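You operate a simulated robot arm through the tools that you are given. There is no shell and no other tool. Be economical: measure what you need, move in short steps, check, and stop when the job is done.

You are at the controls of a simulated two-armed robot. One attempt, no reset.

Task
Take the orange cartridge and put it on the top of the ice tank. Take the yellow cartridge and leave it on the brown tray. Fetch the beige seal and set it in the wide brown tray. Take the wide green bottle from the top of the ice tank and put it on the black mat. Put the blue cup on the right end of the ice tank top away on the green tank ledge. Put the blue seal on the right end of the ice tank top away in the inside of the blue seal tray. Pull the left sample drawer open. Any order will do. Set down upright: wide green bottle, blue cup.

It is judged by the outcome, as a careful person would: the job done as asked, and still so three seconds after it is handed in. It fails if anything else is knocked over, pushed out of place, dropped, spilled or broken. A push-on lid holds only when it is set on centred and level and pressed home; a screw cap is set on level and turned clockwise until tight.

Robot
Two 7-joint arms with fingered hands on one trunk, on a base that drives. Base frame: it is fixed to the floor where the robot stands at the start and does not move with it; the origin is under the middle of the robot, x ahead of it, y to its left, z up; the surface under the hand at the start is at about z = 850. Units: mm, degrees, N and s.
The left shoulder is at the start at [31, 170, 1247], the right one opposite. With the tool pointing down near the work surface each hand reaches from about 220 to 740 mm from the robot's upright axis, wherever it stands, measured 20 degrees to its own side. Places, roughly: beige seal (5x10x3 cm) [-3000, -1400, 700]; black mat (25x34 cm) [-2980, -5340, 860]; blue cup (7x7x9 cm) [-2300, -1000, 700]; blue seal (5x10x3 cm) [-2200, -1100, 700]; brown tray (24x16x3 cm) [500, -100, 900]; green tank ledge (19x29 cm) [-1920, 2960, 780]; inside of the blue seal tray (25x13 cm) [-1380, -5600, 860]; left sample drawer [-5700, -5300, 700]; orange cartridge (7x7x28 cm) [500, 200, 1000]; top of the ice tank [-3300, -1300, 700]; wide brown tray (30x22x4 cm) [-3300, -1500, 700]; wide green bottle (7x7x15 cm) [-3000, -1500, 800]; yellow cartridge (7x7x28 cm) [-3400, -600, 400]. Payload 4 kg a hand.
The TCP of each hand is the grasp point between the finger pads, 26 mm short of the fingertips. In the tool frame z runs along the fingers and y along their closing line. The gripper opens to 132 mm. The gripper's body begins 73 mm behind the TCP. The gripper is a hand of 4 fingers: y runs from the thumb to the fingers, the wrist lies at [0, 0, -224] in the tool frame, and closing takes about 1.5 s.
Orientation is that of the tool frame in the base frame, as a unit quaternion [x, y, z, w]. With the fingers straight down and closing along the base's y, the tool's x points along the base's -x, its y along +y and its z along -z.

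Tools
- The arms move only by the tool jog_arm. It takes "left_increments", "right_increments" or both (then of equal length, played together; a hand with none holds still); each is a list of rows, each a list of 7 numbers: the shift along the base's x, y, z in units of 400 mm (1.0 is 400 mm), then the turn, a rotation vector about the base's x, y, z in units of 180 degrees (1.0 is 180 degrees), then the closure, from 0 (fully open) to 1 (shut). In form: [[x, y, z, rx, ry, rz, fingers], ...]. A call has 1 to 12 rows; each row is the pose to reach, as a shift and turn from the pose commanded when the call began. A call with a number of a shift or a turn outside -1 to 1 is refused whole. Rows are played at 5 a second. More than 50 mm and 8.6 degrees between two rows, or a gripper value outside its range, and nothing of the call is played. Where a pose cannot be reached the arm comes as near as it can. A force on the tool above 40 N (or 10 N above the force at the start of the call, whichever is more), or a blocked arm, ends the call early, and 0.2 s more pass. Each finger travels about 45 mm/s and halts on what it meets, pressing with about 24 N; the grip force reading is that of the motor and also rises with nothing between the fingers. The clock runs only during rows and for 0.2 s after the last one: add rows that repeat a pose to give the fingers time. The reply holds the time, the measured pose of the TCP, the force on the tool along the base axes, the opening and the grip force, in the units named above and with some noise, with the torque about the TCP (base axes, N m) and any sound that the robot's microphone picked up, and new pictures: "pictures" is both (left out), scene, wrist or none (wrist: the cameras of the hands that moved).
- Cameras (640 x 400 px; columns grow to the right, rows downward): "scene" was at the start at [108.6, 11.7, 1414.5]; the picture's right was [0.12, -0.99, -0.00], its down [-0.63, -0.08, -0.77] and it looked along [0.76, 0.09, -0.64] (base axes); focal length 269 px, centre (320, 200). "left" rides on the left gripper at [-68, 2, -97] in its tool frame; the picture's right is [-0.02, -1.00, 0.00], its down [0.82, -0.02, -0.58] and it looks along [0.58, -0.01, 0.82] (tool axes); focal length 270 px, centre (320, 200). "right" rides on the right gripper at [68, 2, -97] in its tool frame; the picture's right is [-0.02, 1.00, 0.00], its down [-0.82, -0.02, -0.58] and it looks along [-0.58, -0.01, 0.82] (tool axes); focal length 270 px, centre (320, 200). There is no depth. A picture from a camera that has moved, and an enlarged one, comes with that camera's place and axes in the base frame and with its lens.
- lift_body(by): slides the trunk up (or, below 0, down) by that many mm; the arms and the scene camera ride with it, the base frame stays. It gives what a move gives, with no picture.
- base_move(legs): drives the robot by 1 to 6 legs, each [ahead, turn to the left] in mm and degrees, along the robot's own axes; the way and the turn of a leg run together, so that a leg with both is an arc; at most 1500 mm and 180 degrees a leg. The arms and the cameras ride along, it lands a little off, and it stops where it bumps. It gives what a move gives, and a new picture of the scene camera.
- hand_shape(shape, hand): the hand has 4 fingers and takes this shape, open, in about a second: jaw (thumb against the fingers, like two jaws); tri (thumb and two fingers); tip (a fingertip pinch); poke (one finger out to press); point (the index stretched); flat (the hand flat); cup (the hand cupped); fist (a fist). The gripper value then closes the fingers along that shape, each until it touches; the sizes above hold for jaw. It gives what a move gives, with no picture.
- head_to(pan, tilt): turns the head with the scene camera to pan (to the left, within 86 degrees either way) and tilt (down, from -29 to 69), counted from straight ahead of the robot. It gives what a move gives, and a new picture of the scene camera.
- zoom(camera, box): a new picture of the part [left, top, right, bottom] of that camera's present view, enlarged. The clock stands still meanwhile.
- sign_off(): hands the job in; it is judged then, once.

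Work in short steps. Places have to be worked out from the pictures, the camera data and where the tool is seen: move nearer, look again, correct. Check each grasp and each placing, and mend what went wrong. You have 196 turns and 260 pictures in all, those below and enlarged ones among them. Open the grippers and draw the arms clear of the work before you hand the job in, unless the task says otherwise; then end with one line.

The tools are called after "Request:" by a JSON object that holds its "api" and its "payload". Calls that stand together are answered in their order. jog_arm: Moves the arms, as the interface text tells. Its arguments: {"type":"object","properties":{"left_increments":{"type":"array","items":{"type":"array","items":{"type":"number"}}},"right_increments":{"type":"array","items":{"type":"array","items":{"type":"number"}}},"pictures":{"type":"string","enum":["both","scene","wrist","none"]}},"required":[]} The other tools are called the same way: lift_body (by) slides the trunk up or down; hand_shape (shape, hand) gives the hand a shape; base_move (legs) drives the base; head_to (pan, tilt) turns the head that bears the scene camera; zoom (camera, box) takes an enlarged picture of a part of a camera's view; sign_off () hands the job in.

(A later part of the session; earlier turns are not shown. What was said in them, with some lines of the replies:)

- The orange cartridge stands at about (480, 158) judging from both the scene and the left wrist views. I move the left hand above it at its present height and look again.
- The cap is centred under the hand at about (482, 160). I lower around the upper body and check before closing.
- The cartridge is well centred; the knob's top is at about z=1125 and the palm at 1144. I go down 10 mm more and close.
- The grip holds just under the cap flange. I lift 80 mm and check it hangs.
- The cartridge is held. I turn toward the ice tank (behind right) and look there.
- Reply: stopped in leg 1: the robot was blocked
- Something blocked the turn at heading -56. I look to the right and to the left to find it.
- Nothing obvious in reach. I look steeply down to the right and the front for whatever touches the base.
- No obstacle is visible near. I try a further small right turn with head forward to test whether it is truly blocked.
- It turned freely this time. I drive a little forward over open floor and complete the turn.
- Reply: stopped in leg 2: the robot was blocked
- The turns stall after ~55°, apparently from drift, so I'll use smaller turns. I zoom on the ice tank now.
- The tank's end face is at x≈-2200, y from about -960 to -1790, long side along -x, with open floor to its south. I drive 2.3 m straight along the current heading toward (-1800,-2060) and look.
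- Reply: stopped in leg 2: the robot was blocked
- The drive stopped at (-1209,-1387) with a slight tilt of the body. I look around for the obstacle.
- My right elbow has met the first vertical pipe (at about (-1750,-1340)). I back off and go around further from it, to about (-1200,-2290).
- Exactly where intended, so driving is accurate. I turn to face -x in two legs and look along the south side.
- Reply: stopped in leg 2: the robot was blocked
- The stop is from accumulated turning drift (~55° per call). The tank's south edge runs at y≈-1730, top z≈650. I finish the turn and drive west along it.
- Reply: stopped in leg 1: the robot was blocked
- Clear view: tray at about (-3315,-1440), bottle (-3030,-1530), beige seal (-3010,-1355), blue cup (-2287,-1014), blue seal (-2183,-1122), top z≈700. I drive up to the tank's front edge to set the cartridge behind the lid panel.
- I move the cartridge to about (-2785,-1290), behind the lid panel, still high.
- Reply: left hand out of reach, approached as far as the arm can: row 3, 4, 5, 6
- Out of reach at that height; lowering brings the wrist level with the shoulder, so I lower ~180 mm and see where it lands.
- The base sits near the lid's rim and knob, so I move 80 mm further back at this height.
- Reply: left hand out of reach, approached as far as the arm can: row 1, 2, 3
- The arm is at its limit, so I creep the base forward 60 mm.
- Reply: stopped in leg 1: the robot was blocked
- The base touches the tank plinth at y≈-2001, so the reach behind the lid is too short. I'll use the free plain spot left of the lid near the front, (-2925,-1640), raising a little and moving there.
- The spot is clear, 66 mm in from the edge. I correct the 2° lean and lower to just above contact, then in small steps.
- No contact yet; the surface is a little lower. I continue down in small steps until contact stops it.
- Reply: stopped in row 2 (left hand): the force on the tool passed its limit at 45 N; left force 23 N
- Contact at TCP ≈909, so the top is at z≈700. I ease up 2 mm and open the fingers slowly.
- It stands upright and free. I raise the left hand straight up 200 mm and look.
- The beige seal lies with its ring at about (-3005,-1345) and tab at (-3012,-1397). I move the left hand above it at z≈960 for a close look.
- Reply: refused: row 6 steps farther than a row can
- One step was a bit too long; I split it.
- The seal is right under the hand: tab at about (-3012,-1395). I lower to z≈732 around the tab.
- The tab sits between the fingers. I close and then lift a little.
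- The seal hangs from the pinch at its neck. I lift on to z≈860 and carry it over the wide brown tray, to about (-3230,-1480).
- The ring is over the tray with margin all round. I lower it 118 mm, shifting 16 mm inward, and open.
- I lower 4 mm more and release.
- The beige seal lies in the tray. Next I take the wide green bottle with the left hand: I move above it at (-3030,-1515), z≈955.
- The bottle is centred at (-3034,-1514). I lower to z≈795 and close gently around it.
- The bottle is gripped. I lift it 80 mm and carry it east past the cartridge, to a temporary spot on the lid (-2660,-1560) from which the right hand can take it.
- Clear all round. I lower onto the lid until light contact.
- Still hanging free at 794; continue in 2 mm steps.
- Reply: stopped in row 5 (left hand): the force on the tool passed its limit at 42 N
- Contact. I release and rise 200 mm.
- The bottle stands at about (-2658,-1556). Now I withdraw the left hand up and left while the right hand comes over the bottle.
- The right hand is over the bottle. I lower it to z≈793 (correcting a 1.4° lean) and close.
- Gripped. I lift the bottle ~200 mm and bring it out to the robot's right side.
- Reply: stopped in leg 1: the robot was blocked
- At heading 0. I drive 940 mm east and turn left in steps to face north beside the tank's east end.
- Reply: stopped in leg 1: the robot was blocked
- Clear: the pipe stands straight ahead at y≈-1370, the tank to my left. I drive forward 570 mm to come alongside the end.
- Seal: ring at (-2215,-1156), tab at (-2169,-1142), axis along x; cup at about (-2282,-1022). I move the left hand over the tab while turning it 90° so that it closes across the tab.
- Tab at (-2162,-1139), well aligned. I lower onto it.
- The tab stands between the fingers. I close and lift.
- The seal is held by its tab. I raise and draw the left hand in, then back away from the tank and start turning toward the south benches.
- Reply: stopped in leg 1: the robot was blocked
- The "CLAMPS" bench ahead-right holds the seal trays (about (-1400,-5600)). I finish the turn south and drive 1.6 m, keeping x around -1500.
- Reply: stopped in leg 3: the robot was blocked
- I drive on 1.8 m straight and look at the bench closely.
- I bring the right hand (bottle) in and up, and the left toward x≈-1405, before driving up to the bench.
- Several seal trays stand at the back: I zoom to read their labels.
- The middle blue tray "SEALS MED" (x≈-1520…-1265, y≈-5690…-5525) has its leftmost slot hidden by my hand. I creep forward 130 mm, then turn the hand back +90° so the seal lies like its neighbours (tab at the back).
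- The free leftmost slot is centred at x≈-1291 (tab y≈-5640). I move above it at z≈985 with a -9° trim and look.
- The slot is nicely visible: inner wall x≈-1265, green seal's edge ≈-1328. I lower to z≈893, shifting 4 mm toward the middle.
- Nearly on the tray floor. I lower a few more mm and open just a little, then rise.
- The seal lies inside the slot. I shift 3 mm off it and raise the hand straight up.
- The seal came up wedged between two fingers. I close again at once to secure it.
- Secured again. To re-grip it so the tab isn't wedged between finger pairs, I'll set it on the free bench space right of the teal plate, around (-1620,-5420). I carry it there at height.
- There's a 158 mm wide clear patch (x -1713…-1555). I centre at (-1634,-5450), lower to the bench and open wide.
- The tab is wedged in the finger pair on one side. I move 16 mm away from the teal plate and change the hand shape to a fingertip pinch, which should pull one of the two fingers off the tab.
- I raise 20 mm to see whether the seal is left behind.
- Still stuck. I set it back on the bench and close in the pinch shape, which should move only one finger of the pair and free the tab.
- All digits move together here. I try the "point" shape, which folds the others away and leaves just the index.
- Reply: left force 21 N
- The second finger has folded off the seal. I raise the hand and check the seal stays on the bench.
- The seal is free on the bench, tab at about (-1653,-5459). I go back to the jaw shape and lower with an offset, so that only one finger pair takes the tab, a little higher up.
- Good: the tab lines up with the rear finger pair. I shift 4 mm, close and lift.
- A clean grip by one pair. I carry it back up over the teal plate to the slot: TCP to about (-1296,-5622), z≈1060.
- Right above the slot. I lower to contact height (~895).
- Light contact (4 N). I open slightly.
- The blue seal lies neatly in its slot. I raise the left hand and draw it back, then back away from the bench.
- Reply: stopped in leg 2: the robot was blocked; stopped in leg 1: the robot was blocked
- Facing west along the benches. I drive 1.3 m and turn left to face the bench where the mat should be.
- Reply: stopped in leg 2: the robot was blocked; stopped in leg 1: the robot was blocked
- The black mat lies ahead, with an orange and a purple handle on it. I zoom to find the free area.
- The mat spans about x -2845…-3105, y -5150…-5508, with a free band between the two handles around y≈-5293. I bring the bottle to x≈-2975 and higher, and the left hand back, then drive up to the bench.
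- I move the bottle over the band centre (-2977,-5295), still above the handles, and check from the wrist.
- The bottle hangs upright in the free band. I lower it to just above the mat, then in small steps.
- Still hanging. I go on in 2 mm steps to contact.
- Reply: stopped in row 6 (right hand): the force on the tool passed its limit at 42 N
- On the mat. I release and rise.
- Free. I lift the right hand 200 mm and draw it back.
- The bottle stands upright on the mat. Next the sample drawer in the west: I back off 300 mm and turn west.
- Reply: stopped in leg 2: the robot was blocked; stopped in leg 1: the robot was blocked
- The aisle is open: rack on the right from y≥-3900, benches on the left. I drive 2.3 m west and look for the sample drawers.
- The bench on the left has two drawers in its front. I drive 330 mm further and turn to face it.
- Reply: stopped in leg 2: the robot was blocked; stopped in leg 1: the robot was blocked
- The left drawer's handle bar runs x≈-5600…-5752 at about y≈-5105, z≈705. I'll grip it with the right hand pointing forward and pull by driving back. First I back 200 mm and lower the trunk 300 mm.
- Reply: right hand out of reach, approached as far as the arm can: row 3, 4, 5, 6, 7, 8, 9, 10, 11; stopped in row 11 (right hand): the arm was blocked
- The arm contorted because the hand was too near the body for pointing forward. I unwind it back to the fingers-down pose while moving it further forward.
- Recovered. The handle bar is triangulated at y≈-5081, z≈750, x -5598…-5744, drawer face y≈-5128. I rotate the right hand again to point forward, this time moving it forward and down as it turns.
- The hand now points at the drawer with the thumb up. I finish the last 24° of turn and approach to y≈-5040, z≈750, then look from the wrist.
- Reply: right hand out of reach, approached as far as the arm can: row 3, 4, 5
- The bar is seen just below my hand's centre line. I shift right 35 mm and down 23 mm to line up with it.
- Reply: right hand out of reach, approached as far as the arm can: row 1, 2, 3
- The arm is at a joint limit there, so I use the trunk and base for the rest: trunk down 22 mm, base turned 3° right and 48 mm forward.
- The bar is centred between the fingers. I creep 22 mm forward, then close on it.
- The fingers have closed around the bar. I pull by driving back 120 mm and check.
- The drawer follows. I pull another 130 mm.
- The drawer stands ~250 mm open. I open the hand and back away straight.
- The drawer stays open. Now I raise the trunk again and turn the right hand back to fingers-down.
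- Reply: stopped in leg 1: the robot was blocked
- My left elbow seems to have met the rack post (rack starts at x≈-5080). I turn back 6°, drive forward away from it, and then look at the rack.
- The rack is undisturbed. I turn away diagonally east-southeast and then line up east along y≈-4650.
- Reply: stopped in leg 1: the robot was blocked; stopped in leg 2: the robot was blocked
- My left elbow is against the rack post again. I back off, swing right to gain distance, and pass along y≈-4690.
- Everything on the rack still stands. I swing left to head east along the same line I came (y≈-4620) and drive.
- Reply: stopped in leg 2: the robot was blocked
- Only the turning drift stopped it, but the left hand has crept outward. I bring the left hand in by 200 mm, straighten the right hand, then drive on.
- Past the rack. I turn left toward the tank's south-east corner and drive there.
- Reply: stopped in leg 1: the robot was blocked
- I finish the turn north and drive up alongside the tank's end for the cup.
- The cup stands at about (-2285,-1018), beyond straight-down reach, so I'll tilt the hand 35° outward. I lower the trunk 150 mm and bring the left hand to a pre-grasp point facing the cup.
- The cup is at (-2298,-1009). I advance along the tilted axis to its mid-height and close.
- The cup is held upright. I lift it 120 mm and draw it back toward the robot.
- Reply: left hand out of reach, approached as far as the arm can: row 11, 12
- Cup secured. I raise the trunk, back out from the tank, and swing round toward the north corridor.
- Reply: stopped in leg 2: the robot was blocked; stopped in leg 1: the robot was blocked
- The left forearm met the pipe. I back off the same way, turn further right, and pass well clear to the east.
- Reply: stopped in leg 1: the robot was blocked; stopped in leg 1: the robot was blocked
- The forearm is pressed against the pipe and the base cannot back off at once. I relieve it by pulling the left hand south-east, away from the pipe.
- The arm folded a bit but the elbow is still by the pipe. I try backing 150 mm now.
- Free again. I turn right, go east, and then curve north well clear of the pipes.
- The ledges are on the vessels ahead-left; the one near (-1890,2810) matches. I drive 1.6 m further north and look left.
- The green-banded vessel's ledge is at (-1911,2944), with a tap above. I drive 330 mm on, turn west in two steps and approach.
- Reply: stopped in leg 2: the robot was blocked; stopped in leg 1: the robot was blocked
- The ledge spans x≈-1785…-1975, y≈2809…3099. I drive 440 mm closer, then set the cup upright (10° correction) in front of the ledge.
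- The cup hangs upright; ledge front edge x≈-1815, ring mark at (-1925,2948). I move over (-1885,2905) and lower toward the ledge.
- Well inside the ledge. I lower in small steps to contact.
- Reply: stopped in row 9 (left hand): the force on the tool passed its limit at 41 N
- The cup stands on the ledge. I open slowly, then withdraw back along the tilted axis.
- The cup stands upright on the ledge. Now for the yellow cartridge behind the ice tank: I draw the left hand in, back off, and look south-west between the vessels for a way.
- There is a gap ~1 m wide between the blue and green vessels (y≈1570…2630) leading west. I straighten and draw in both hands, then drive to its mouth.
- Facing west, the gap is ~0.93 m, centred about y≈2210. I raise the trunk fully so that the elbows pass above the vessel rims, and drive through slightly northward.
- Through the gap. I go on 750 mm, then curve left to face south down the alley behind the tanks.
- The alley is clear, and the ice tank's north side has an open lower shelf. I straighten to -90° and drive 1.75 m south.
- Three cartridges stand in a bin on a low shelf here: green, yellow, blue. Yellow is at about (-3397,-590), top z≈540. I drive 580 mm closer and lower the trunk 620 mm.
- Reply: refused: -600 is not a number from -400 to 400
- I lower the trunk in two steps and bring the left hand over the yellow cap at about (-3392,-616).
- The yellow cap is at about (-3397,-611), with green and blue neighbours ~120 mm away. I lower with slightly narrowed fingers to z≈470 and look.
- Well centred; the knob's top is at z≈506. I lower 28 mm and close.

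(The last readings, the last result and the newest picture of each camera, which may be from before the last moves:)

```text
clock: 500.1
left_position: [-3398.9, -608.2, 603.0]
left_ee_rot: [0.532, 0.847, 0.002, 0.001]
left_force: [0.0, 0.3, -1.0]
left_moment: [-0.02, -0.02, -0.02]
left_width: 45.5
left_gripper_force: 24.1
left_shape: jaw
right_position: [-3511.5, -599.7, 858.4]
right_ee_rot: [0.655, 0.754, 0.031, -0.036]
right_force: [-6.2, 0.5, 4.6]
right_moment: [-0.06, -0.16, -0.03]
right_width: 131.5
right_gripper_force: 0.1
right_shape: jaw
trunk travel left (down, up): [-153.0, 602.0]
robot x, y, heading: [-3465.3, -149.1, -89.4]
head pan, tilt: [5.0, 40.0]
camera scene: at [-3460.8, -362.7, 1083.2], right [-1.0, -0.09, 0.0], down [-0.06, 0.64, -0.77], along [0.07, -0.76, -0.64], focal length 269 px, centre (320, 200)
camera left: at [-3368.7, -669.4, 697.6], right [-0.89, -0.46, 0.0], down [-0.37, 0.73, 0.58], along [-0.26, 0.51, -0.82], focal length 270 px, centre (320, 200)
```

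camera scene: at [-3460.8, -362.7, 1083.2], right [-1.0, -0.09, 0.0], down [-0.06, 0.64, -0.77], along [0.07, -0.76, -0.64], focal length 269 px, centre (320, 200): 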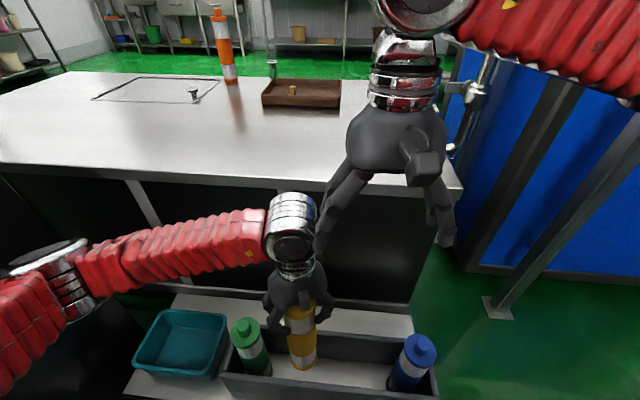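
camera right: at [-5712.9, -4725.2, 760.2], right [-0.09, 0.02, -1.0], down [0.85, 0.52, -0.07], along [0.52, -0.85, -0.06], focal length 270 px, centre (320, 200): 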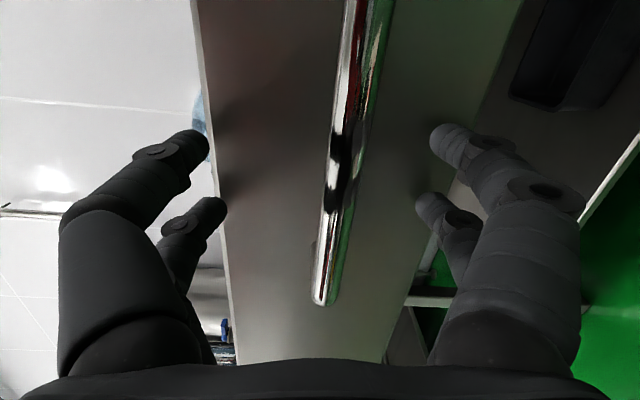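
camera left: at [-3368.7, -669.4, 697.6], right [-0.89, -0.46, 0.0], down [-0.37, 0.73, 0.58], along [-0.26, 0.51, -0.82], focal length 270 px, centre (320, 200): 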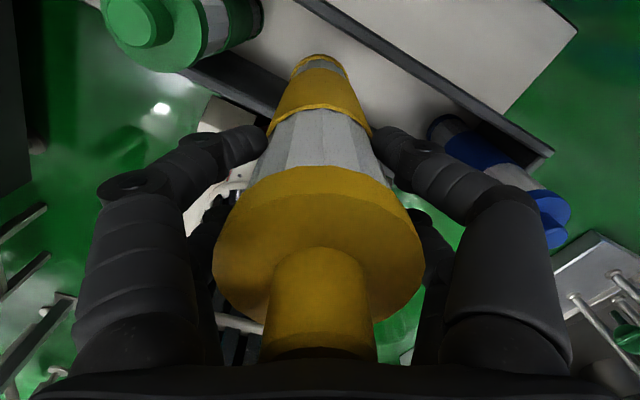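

The yellow cartridge is lifted; the left wrist lightly touches the right hand's finger. I move the right hand away and up, then raise the trunk.

Request:
{"api": "jog_arm", "payload": {"right_increments": [[-0.08, 0, 0.04, 0, 0, 0, 0], [-0.16, 0.02, 0.1, 0, 0, 0, 0], [-0.24, 0.05, 0.17, 0, 0, 0, 0], [-0.3, 0.1, 0.24, 0, 0, 0, 0]], "left_increments": [[0, 0, 0, 0, 0, 0, 1], [0, 0, 0, 0, 0, 0, 1], [0, 0, 0.06, 0, 0, 0, 1], [0, 0, 0.14, 0, 0, 0, 1]], "pictures": "none"}}

Request:
{"api": "lift_body", "payload": {"by": 400}}

Request:
{"api": "base_move", "payload": {"legs": [[-600, 0]]}}

```text
clock: 501.1
left_position: [-3398.5, -609.3, 658.4]
left_ee_rot: [0.533, 0.846, 0.0, 0.0]
left_force: [-0.6, 0.2, -0.9]
left_moment: [-0.02, 0.03, -0.01]
left_width: 45.2
left_gripper_force: 23.6
left_shape: jaw
right_position: [-3631.5, -556.8, 954.4]
right_ee_rot: [0.654, 0.755, 0.032, -0.036]
right_force: [0.5, -0.5, 0.0]
right_moment: [0.01, 0.0, -0.03]
right_width: 131.7
right_gripper_force: 0.1
right_shape: jaw
trunk travel left (down, up): [-153.0, 602.0]
robot x, y, heading: [-3471.4, -147.7, -89.9]
head pan, tilt: [5.0, 40.0]
```

```text
clock: 504.9
left_position: [-3398.7, -612.9, 1058.9]
left_ee_rot: [0.532, 0.847, 0.0, 0.0]
left_force: [-0.4, -1.4, -0.9]
left_moment: [-0.02, 0.01, 0.02]
left_width: 45.5
left_gripper_force: 24.3
left_shape: jaw
right_position: [-3631.2, -558.4, 1354.5]
right_ee_rot: [0.655, 0.754, 0.032, -0.035]
right_force: [-0.2, 0.1, -0.6]
right_moment: [-0.03, 0.0, 0.01]
right_width: 132.1
right_gripper_force: 0.1
right_shape: jaw
trunk travel left (down, up): [-553.0, 202.0]
robot x, y, heading: [-3469.1, -154.4, -89.3]
head pan, tilt: [5.0, 40.0]
```

```text
clock: 508.3
left_position: [-3402.5, -8.6, 1057.9]
left_ee_rot: [0.532, 0.847, 0.0, 0.0]
left_force: [0.7, 0.7, -1.0]
left_moment: [-0.03, 0.01, -0.03]
left_width: 45.3
left_gripper_force: 23.7
left_shape: jaw
right_position: [-3633.4, 43.3, 1354.6]
right_ee_rot: [0.654, 0.755, 0.032, -0.036]
right_force: [-0.2, -0.2, 0.0]
right_moment: [0.01, -0.01, -0.02]
right_width: 131.9
right_gripper_force: 0.0
right_shape: jaw
trunk travel left (down, up): [-553.0, 202.0]
robot x, y, heading: [-3471.1, 453.4, -89.6]
head pan, tilt: [5.0, 40.0]
camera scene: at [-3465.8, 354.4, 1492.3], right [-1.0, -0.09, 0.0], down [-0.06, 0.64, -0.77], along [0.07, -0.76, -0.64], focal length 269 px, centre (320, 200)
```

scene: 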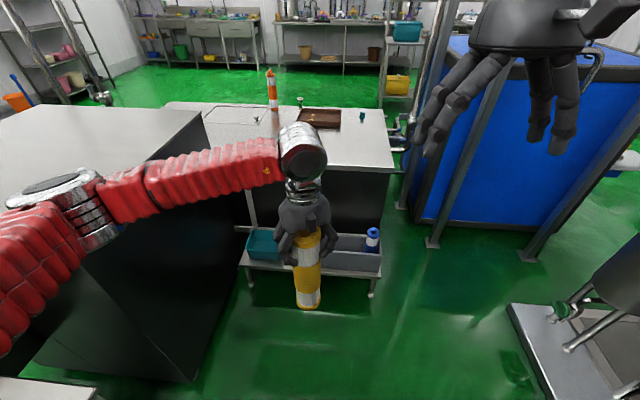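

The cartridge hangs well. I return the way I came: trunk up, back north to y≈2270, and turn left toward the gap.

Request:
{"api": "lift_body", "payload": {"by": 200}}

Request:
{"api": "base_move", "payload": {"legs": [[-910, 0], [-910, 0], [0, 44]]}}

Request:
{"api": "base_move", "payload": {"legs": [[0, 44]]}}

Request:
{"api": "head_to", "payload": {"pan": 0, "tilt": 22}}

```text
clock: 510.5
left_position: [-3402.4, -9.3, 1258.5]
left_ee_rot: [0.532, 0.847, 0.001, 0.0]
left_force: [-0.9, -0.4, -2.4]
left_moment: [0.0, 0.01, 0.01]
left_width: 45.2
left_gripper_force: 23.8
left_shape: jaw
right_position: [-3634.2, 43.1, 1554.5]
right_ee_rot: [0.655, 0.754, 0.032, -0.036]
right_force: [0.2, 0.7, 0.3]
right_moment: [0.0, 0.02, 0.01]
right_width: 132.0
right_gripper_force: 0.0
right_shape: jaw
trunk travel left (down, up): [-753.0, 2.0]
robot x, y, heading: [-3473.6, 453.9, -89.9]
head pan, tilt: [5.0, 40.0]
```

```text
clock: 522.0
left_position: [-3100.6, 1966.8, 1258.0]
left_ee_rot: [0.177, 0.984, 0.0, 0.001]
left_force: [0.0, -0.6, -1.8]
left_moment: [0.0, -0.03, -0.02]
left_width: 45.2
left_gripper_force: 23.6
left_shape: jaw
right_position: [-3304.0, 1842.6, 1553.9]
right_ee_rot: [0.325, 0.945, 0.017, -0.045]
right_force: [0.2, -0.2, -0.4]
right_moment: [0.02, 0.02, -0.02]
right_width: 132.4
right_gripper_force: 0.1
right_shape: jaw
trunk travel left (down, up): [-753.0, 2.0]
robot x, y, heading: [-3506.3, 2218.5, -45.6]
head pan, tilt: [5.0, 40.0]
camera scene: at [-3432.8, 2156.6, 1692.3], right [-0.65, -0.76, 0.0], down [-0.49, 0.42, -0.77], along [0.58, -0.5, -0.64], focal length 269 px, centre (320, 200)
```

scene: 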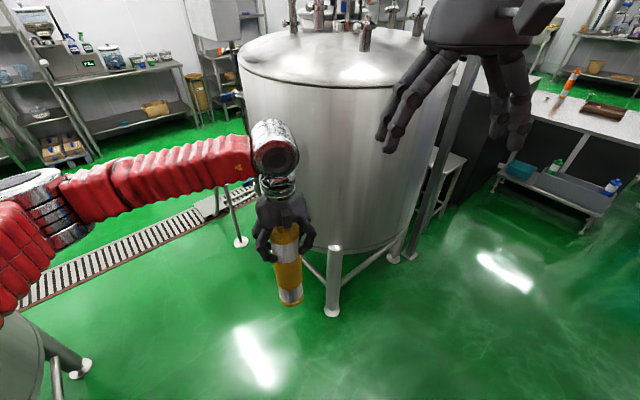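

```text
clock: 525.0
left_position: [-3039.6, 2324.1, 1261.2]
left_ee_rot: [-0.211, 0.977, 0.0, 0.0]
left_force: [-0.3, -0.6, -0.7]
left_moment: [0.01, 0.0, 0.0]
left_width: 45.0
left_gripper_force: 24.1
left_shape: jaw
right_position: [-3097.3, 2091.3, 1556.7]
right_ee_rot: [-0.058, 0.997, -0.001, -0.048]
right_force: [0.2, 0.3, -0.5]
right_moment: [-0.01, -0.03, 0.01]
right_width: 132.1
right_gripper_force: 0.0
right_shape: jaw
trunk travel left (down, up): [-753.0, 2.0]
robot x, y, heading: [-3506.7, 2173.0, -1.8]
head pan, tilt: [5.0, 40.0]
stopped in leg 1: the robot was blocked; the commanded pose is now the measured one
camera scene: at [-3409.0, 2179.8, 1692.3], right [0.06, -1.0, 0.0], down [-0.64, -0.04, -0.77], along [0.76, 0.04, -0.64], focal length 269 px, centre (320, 200)
```

scene: 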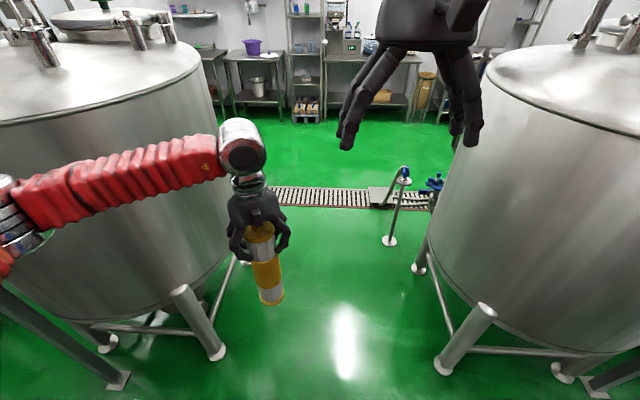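

```text
clock: 525.9
left_position: [-3039.3, 2322.7, 1260.5]
left_ee_rot: [-0.211, 0.978, 0.0, 0.0]
left_force: [0.7, -0.3, -1.1]
left_moment: [0.03, -0.04, -0.03]
left_width: 45.0
left_gripper_force: 23.2
left_shape: jaw
right_position: [-3097.1, 2091.1, 1556.8]
right_ee_rot: [-0.058, 0.997, -0.001, -0.047]
right_force: [-0.3, 0.1, 0.1]
right_moment: [0.02, -0.03, 0.05]
right_width: 131.9
right_gripper_force: 0.1
right_shape: jaw
trunk travel left (down, up): [-753.0, 2.0]
robot x, y, heading: [-3500.3, 2176.9, -1.8]
head pan, tilt: [0.0, 22.0]
camera scene: at [-3401.2, 2171.4, 1720.4], right [-0.03, -1.0, 0.0], down [-0.38, 0.01, -0.93], along [0.93, -0.03, -0.38], focal length 269 px, centre (320, 200)
```

scene: 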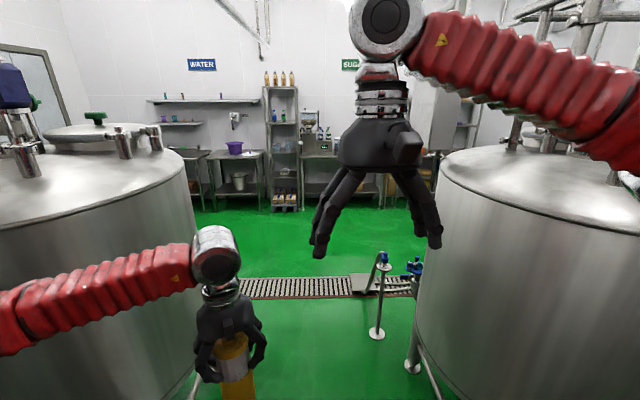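

The gap lies straight ahead. I raise the left hand 150 mm and bring it inward, then drive through.

Request:
{"api": "jog_arm", "payload": {"left_increments": [[0, -0.06, 0.09, 0, 0, 0, 1], [0, -0.12, 0.18, 0, 0, 0, 1], [0, -0.18, 0.27, 0, 0, 0, 1], [0, -0.24, 0.37, 0, 0, 0, 1]], "pictures": "none"}}

Request:
{"api": "base_move", "payload": {"legs": [[0, 3.5], [1050, 0], [950, 0]]}}

```text
clock: 526.9
left_position: [-3038.2, 2226.0, 1409.2]
left_ee_rot: [-0.211, 0.978, 0.0, 0.0]
left_force: [-0.5, -0.3, -1.3]
left_moment: [0.03, 0.0, 0.0]
left_width: 44.9
left_gripper_force: 24.2
left_shape: jaw
right_position: [-3097.6, 2090.4, 1556.6]
right_ee_rot: [-0.059, 0.997, 0.0, -0.048]
right_force: [0.7, -0.2, 1.0]
right_moment: [0.05, 0.0, 0.03]
right_width: 131.9
right_gripper_force: 0.2
right_shape: jaw
trunk travel left (down, up): [-753.0, 2.0]
robot x, y, heading: [-3502.9, 2174.7, -1.9]
head pan, tilt: [0.0, 22.0]
```

```text
clock: 537.5
left_position: [-1026.0, 2321.0, 1409.3]
left_ee_rot: [-0.236, 0.972, -0.001, 0.0]
left_force: [0.1, -0.5, -0.8]
left_moment: [-0.01, -0.03, 0.04]
left_width: 44.9
left_gripper_force: 23.9
left_shape: jaw
right_position: [-1078.5, 2181.2, 1556.9]
right_ee_rot: [-0.085, 0.995, -0.002, -0.048]
right_force: [0.0, -0.4, -0.4]
right_moment: [-0.03, -0.03, 0.04]
right_width: 131.9
right_gripper_force: 0.1
right_shape: jaw
trunk travel left (down, up): [-753.0, 2.0]
robot x, y, heading: [-1487.2, 2239.3, 0.9]
head pan, tilt: [0.0, 22.0]
camera scene: at [-1385.1, 2243.7, 1720.5], right [0.02, -1.0, 0.0], down [-0.38, -0.01, -0.93], along [0.93, 0.02, -0.38], focal length 269 px, centre (320, 200)
```

scene: 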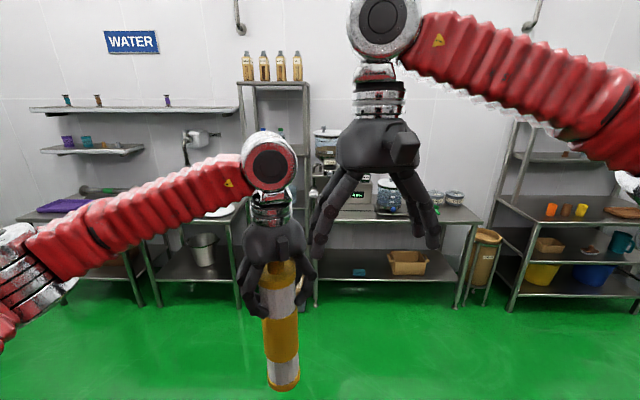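

Through the gap. I lower the trunk back to its normal height and head for the start table: turn right and drive diagonally.

Request:
{"api": "lift_body", "payload": {"by": -278}}

Request:
{"api": "base_move", "payload": {"legs": [[0, -44], [600, 0]]}}

Request:
{"api": "base_move", "payload": {"legs": [[0, -25], [1000, 0], [850, 0]]}}

```text
clock: 540.3
left_position: [-1024.3, 2319.8, 1131.1]
left_ee_rot: [-0.236, 0.972, -0.001, 0.0]
left_force: [-0.6, 0.8, -1.6]
left_moment: [-0.02, -0.02, -0.02]
left_width: 44.9
left_gripper_force: 24.0
left_shape: jaw
right_position: [-1077.7, 2180.8, 1278.6]
right_ee_rot: [-0.085, 0.995, -0.002, -0.048]
right_force: [0.0, 0.0, 0.3]
right_moment: [0.0, 0.02, 0.0]
right_width: 132.0
right_gripper_force: 0.0
right_shape: jaw
trunk travel left (down, up): [-475.0, 280.0]
robot x, y, heading: [-1490.7, 2243.1, 1.1]
head pan, tilt: [0.0, 22.0]
```

```text
clock: 546.1
left_position: [-663.4, 1562.8, 1131.8]
left_ee_rot: [0.148, 0.989, 0.0, 0.0]
left_force: [-0.4, 0.1, -1.7]
left_moment: [0.05, 0.01, -0.02]
left_width: 44.9
left_gripper_force: 23.6
left_shape: jaw
right_position: [-797.0, 1499.4, 1278.7]
right_ee_rot: [0.296, 0.954, 0.017, -0.044]
right_force: [-1.0, -0.7, -0.1]
right_moment: [0.04, -0.03, 0.0]
right_width: 132.1
right_gripper_force: 0.1
right_shape: jaw
trunk travel left (down, up): [-475.0, 280.0]
robot x, y, heading: [-1036.3, 1841.5, -42.7]
head pan, tilt: [0.0, 22.0]
camera scene: at [-953.2, 1762.8, 1442.0], right [-0.68, -0.73, 0.0], down [-0.27, 0.26, -0.93], along [0.68, -0.63, -0.38], focal length 269 px, centre (320, 200)
```

scene: 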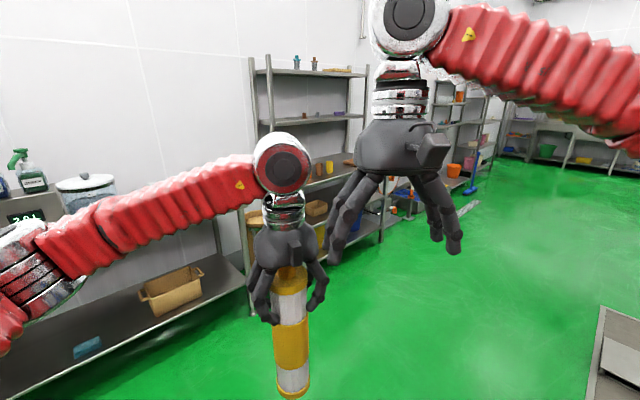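

```text
clock: 557.1
left_position: [-129.5, -336.5, 1132.1]
left_ee_rot: [0.367, 0.93, 0.001, 0.0]
left_force: [-0.6, -0.7, -1.6]
left_moment: [0.03, 0.02, -0.01]
left_width: 44.6
left_gripper_force: 24.0
left_shape: jaw
right_position: [-276.3, -333.7, 1279.5]
right_ee_rot: [0.504, 0.862, 0.026, -0.04]
right_force: [0.0, 0.3, -0.1]
right_moment: [0.06, 0.01, 0.0]
right_width: 131.8
right_gripper_force: 0.0
right_shape: jaw
trunk travel left (down, up): [-475.0, 280.0]
robot x, y, heading: [-343.8, 80.8, -69.2]
head pan, tilt: [0.0, 22.0]
camera scene: at [-303.4, -30.0, 1442.0], right [-0.93, -0.36, 0.0], down [-0.13, 0.35, -0.93], along [0.33, -0.87, -0.38], focal length 269 px, centre (320, 200)
```

scene: 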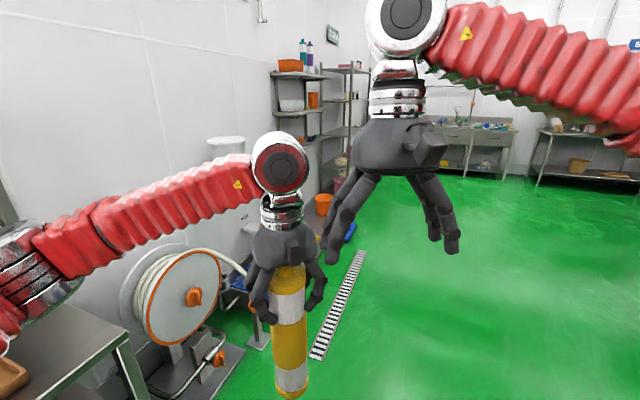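

Near the start table. I turn left to face it (heading 0) in two steps.

Request:
{"api": "base_move", "payload": {"legs": [[0, 44]]}}

Request:
{"api": "base_move", "payload": {"legs": [[0, 25]]}}

Request:
{"api": "head_to", "payload": {"pan": 0, "tilt": 40}}

```text
clock: 559.8
left_position: [102.4, -68.6, 1132.4]
left_ee_rot: [-0.011, 1.0, -0.001, 0.001]
left_force: [0.3, 0.4, -1.7]
left_moment: [-0.01, 0.03, -0.01]
left_width: 44.4
left_gripper_force: 23.2
left_shape: jaw
right_position: [-3.7, -170.7, 1279.5]
right_ee_rot: [0.14, 0.989, 0.008, -0.047]
right_force: [0.3, 0.2, -0.2]
right_moment: [-0.04, 0.03, 0.03]
right_width: 132.1
right_gripper_force: 0.1
right_shape: jaw
trunk travel left (down, up): [-475.0, 280.0]
robot x, y, heading: [-362.4, 32.4, -24.8]
head pan, tilt: [0.0, 22.0]
camera scene: at [-254.9, -13.2, 1441.9], right [-0.42, -0.91, 0.0], down [-0.34, 0.16, -0.93], along [0.84, -0.39, -0.38], focal length 269 px, centre (320, 200)
```

scene: 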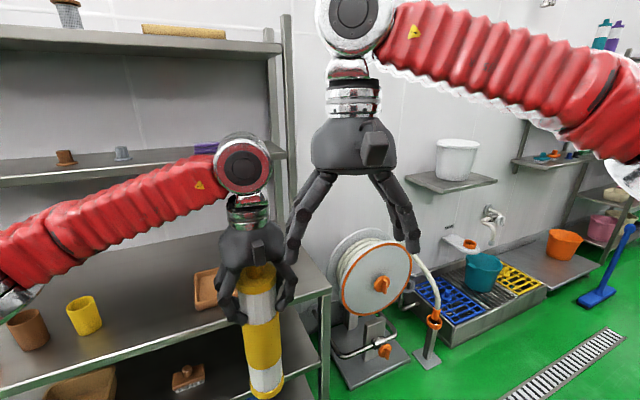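

```text
clock: 561.7
left_position: [100.9, 145.2, 1131.6]
left_ee_rot: [-0.234, 0.972, 0.0, 0.0]
left_force: [0.7, 0.0, -1.1]
left_moment: [-0.05, 0.02, 0.0]
left_width: 44.5
left_gripper_force: 24.0
left_shape: jaw
right_position: [49.1, 6.4, 1280.0]
right_ee_rot: [-0.083, 0.995, -0.003, -0.048]
right_force: [1.0, -0.4, 0.3]
right_moment: [0.01, 0.01, -0.02]
right_width: 132.1
right_gripper_force: 0.0
right_shape: jaw
trunk travel left (down, up): [-475.0, 280.0]
robot x, y, heading: [-362.2, 9.4, 0.9]
head pan, tilt: [0.0, 22.0]
camera scene: at [-242.6, 12.2, 1441.9], right [0.01, -1.0, 0.0], down [-0.38, -0.01, -0.93], along [0.93, 0.01, -0.38], focal length 269 px, centre (320, 200)
```

scene: 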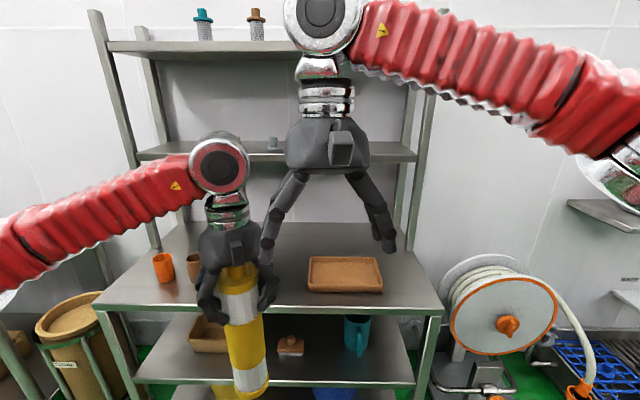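

```text
clock: 562.5
left_position: [99.0, 142.3, 1133.6]
left_ee_rot: [-0.234, 0.972, 0.001, 0.0]
left_force: [-1.1, -0.2, -0.8]
left_moment: [0.04, 0.01, 0.01]
left_width: 44.6
left_gripper_force: 24.3
left_shape: jaw
right_position: [48.4, 3.5, 1282.2]
right_ee_rot: [-0.082, 0.996, -0.001, -0.047]
right_force: [0.9, 0.5, 0.7]
right_moment: [0.09, -0.01, 0.0]
right_width: 131.9
right_gripper_force: 0.0
right_shape: jaw
trunk travel left (down, up): [-475.0, 280.0]
robot x, y, heading: [-360.8, 11.1, 0.5]
head pan, tilt: [0.0, 40.0]
camera scene: at [-252.4, 9.0, 1413.9], right [0.01, -1.0, 0.0], down [-0.64, -0.01, -0.77], along [0.77, 0.01, -0.64], focal length 269 px, centre (320, 200)
```

scene: 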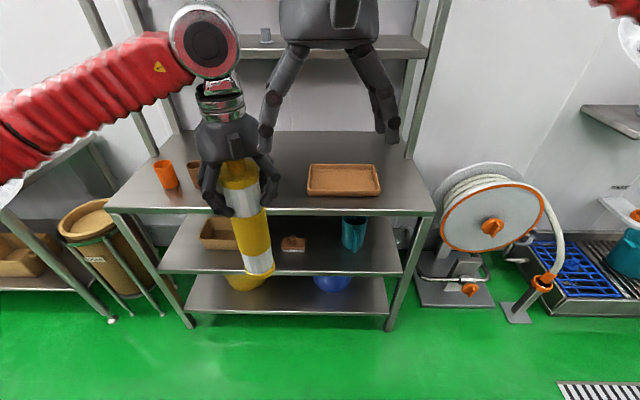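

The brown tray is centred at about (517,-62). I clear the right hand to the side, raise the cartridge a little, and drive 340 mm forward to the table.

Request:
{"api": "jog_arm", "payload": {"left_increments": [[0, -0.03, 0.04, 0, 0, 0, 1], [0, -0.06, 0.08, 0, 0, 0, 1], [0, -0.1, 0.12, 0, 0, 0, 1], [0, -0.15, 0.15, 0, 0, 0, 1], [0, -0.2, 0.15, 0, 0, 0, 1], [0, -0.25, 0.15, 0, 0, 0, 1], [0, -0.3, 0.15, 0, 0, 0, 1]], "right_increments": [[0, -0.1, 0, 0, 0, 0, 0], [0, -0.2, 0, 0, 0, 0, 0], [0, -0.3, 0, 0, 0, 0, 0], [0, -0.4, 0, 0, 0, 0, 0], [0, -0.5, 0, 0, 0, 0, 0], [0, -0.6, 0, 0, 0, 0, 0], [0, -0.7, 0, 0, 0, 0, 0]], "pictures": "none"}}

Request:
{"api": "base_move", "payload": {"legs": [[345, 0]]}}

```text
clock: 564.1
left_position: [98.9, 22.9, 1193.5]
left_ee_rot: [-0.235, 0.972, 0.001, 0.001]
left_force: [-0.3, -0.9, -0.7]
left_moment: [0.04, 0.01, -0.02]
left_width: 44.5
left_gripper_force: 23.8
left_shape: jaw
right_position: [45.5, -275.9, 1280.6]
right_ee_rot: [-0.084, 0.995, -0.001, -0.046]
right_force: [0.7, -0.9, 0.4]
right_moment: [0.02, 0.01, -0.02]
right_width: 131.9
right_gripper_force: 0.0
right_shape: jaw
trunk travel left (down, up): [-475.0, 280.0]
robot x, y, heading: [-361.4, 12.3, 0.5]
head pan, tilt: [0.0, 40.0]
```

```text
clock: 566.4
left_position: [447.3, 28.7, 1192.2]
left_ee_rot: [-0.234, 0.972, 0.0, 0.0]
left_force: [-0.6, 0.1, -1.1]
left_moment: [-0.01, 0.01, -0.02]
left_width: 44.5
left_gripper_force: 23.9
left_shape: jaw
right_position: [391.6, -270.7, 1280.5]
right_ee_rot: [-0.081, 0.995, -0.002, -0.048]
right_force: [0.7, 1.1, 0.3]
right_moment: [-0.03, 0.04, 0.01]
right_width: 132.0
right_gripper_force: 0.2
right_shape: jaw
trunk travel left (down, up): [-475.0, 280.0]
robot x, y, heading: [-16.7, 11.8, 0.4]
head pan, tilt: [0.0, 40.0]
camera scene: at [94.7, 15.4, 1413.7], right [0.01, -1.0, 0.0], down [-0.64, -0.01, -0.76], along [0.76, 0.01, -0.64], focal length 269 px, centre (320, 200)
```

scene: 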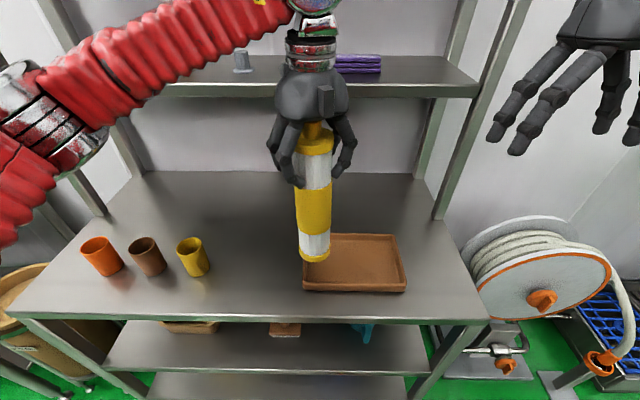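

Tray centre confirmed at (515,-63). I move the cartridge over it and lower to just above.

Request:
{"api": "jog_arm", "payload": {"left_increments": [[0.06, -0.08, 0, 0, 0, 0, 1], [0.12, -0.16, 0, 0, 0, 0, 1], [0.17, -0.23, 0, 0, 0, 0, 1], [0.17, -0.23, -0.1, 0, 0, 0, 1], [0.17, -0.23, -0.2, 0, 0, 0, 1], [0.17, -0.23, -0.26, 0, 0, 0, 1], [0.17, -0.23, -0.26, 0, 0, 0, 1]], "pictures": "both"}}

```text
clock: 568.0
left_position: [516.3, -63.5, 1088.4]
left_ee_rot: [-0.233, 0.973, 0.0, 0.0]
left_force: [0.4, -0.7, -1.9]
left_moment: [-0.01, -0.01, -0.03]
left_width: 44.5
left_gripper_force: 23.8
left_shape: jaw
right_position: [389.1, -271.2, 1282.5]
right_ee_rot: [-0.082, 0.996, -0.002, -0.047]
right_force: [0.1, -0.1, 0.0]
right_moment: [0.03, 0.01, 0.0]
right_width: 132.1
right_gripper_force: 0.1
right_shape: jaw
trunk travel left (down, up): [-475.0, 280.0]
robot x, y, heading: [-14.9, 13.7, 0.7]
head pan, tilt: [0.0, 40.0]
camera scene: at [93.3, 14.9, 1413.9], right [0.01, -1.0, 0.0], down [-0.64, -0.01, -0.77], along [0.77, 0.01, -0.64], focal length 269 px, centre (320, 200)
camera left: at [575.4, -31.5, 1183.2], right [0.48, -0.88, 0.0], down [-0.72, -0.39, 0.58], along [-0.51, -0.27, -0.82], focal length 270 px, centre (320, 200)
```

scene: 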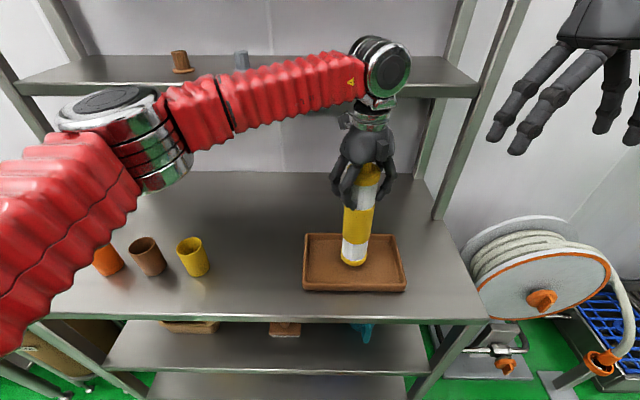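
left: 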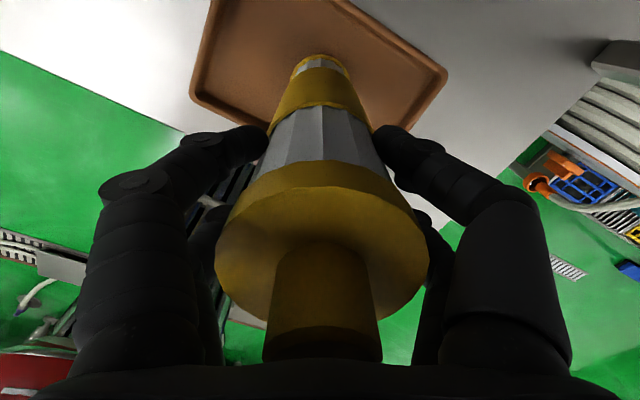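

Directly above the tray. I lower in small steps to contact.

Request:
{"api": "jog_arm", "payload": {"left_increments": [[0, 0, -0.015, 0, 0, 0, 1], [0, 0, -0.025, 0, 0, 0, 1], [0, 0, -0.033, 0, 0, 0, 1], [0, 0, -0.04, 0, 0, 0, 1], [0, 0, -0.047, 0, 0, 0, 1], [0, 0, -0.054, 0, 0, 0, 1], [0, 0, -0.061, 0, 0, 0, 1], [0, 0, -0.068, 0, 0, 0, 1], [0, 0, -0.075, 0, 0, 0, 1], [0, 0, -0.082, 0, 0, 0, 1]], "pictures": "wrist"}}

```text
clock: 570.2
left_position: [513.3, -64.1, 1062.6]
left_ee_rot: [-0.233, 0.972, -0.004, 0.004]
left_force: [0.8, 0.0, 38.2]
left_moment: [0.03, -0.16, -0.07]
left_width: 44.9
left_gripper_force: 24.7
left_shape: jaw
right_position: [390.0, -270.8, 1283.7]
right_ee_rot: [-0.082, 0.996, -0.002, -0.046]
right_force: [0.1, -0.1, -0.5]
right_moment: [0.01, -0.03, -0.01]
right_width: 132.0
right_gripper_force: 0.0
right_shape: jaw
trunk travel left (down, up): [-475.0, 280.0]
robot x, y, heading: [-14.2, 12.5, 0.6]
head pan, tilt: [0.0, 40.0]
camera left: at [572.0, -30.6, 1157.5], right [0.48, -0.88, 0.01], down [-0.72, -0.39, 0.57], along [-0.5, -0.28, -0.82], focal length 270 px, centre (320, 200)
```

left: 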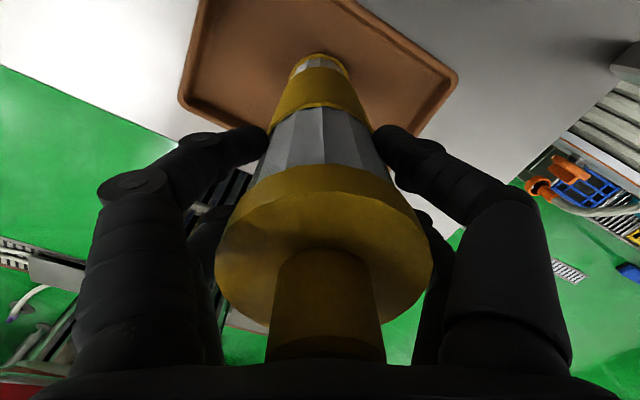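

It stands on the tray floor. I relax upward 3 mm, open slowly, then rise clear.

Request:
{"api": "jog_arm", "payload": {"left_increments": [[0, 0, 0.008, 0, 0, 0, 1], [0, 0, 0.008, 0, 0, 0, 0.9], [0, 0, 0.008, 0, 0, 0, 0.7], [0, 0, 0.008, 0, 0, 0, 0.5], [0, 0, 0.008, 0, 0, 0, 0.3], [0, 0, 0.008, 0, 0, 0, 0.1], [0, 0, 0.008, 0, 0, 0, 0], [0, 0, 0.008, 0, 0, 0, 0], [0, 0, 0.1, 0, 0, 0, 0], [0, 0, 0.2, 0, 0, 0, 0], [0, 0, 0.3, 0, 0, 0, 0], [0, 0, 0.4, 0, 0, 0, 0]], "pictures": "both"}}

```text
clock: 572.8
left_position: [511.5, -62.0, 1217.2]
left_ee_rot: [-0.233, 0.973, -0.001, 0.001]
left_force: [-0.1, 0.1, 0.1]
left_moment: [0.0, 0.03, 0.0]
left_width: 131.8
left_gripper_force: 0.1
left_shape: jaw
right_position: [390.9, -270.8, 1282.0]
right_ee_rot: [-0.083, 0.996, -0.003, -0.046]
right_force: [-0.5, -1.0, -0.1]
right_moment: [-0.01, 0.01, 0.03]
right_width: 132.2
right_gripper_force: 0.1
right_shape: jaw
trunk travel left (down, up): [-475.0, 280.0]
robot x, y, heading: [-14.3, 14.3, 0.5]
head pan, tilt: [0.0, 40.0]
camera scene: at [92.5, 15.2, 1414.0], right [0.01, -1.0, 0.0], down [-0.64, -0.01, -0.77], along [0.77, 0.01, -0.64], focal length 269 px, centre (320, 200)
camera left: at [571.5, -29.6, 1311.9], right [0.48, -0.88, 0.0], down [-0.72, -0.39, 0.58], along [-0.51, -0.27, -0.82], focal length 270 px, centre (320, 200)
```

scene: 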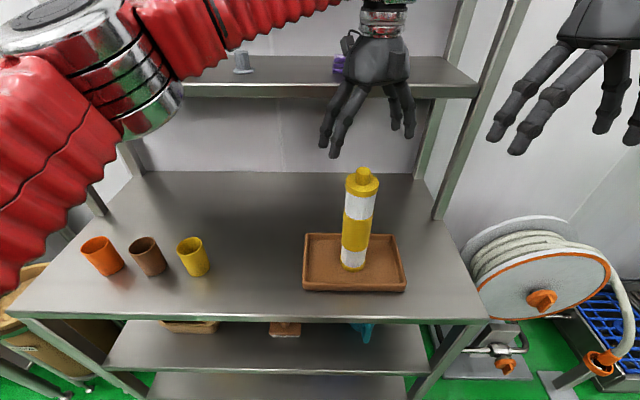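
left: 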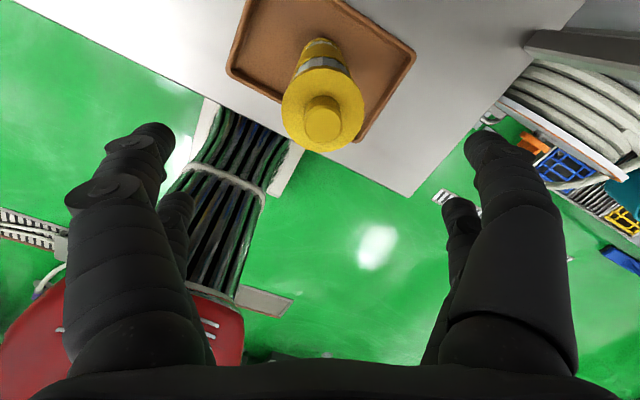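

The yellow cartridge stands upright in the brown tray. I back the robot away so the arms are clear, and hand in.

Request:
{"api": "base_move", "payload": {"legs": [[-450, 0]]}}

Request:
{"api": "sign_off", "payload": {}}

```text
clock: 575.5
left_position: [60.6, -64.5, 1216.1]
left_ee_rot: [-0.236, 0.972, 0.0, 0.0]
left_force: [-0.2, -0.6, 0.2]
left_moment: [-0.03, -0.03, 0.0]
left_width: 132.0
left_gripper_force: 0.0
left_shape: jaw
right_position: [-58.6, -275.7, 1282.9]
right_ee_rot: [-0.087, 0.995, -0.003, -0.048]
right_force: [-1.0, -0.3, 1.6]
right_moment: [0.0, -0.06, 0.02]
right_width: 132.2
right_gripper_force: 0.0
right_shape: jaw
trunk travel left (down, up): [-475.0, 280.0]
robot x, y, heading: [-463.9, 3.7, 1.1]
head pan, tilt: [0.0, 40.0]
camera scene: at [-358.8, 9.7, 1414.0], right [0.02, -1.0, 0.0], down [-0.64, -0.01, -0.77], along [0.77, 0.01, -0.64], focal length 269 px, centre (320, 200)
```

scene: 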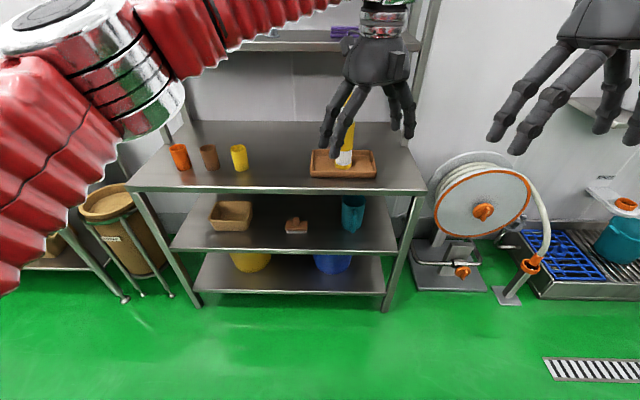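

```text
The job is handed in.
```

All seven items are done and the job is handed in: both cartridges, both seals, the bottle and the cup are in place (bottle and cup upright), and the left sample drawer is open about 250 mm; an arm touched the shelf rack and a water pipe along the way, and I saw nothing disturbed by either.
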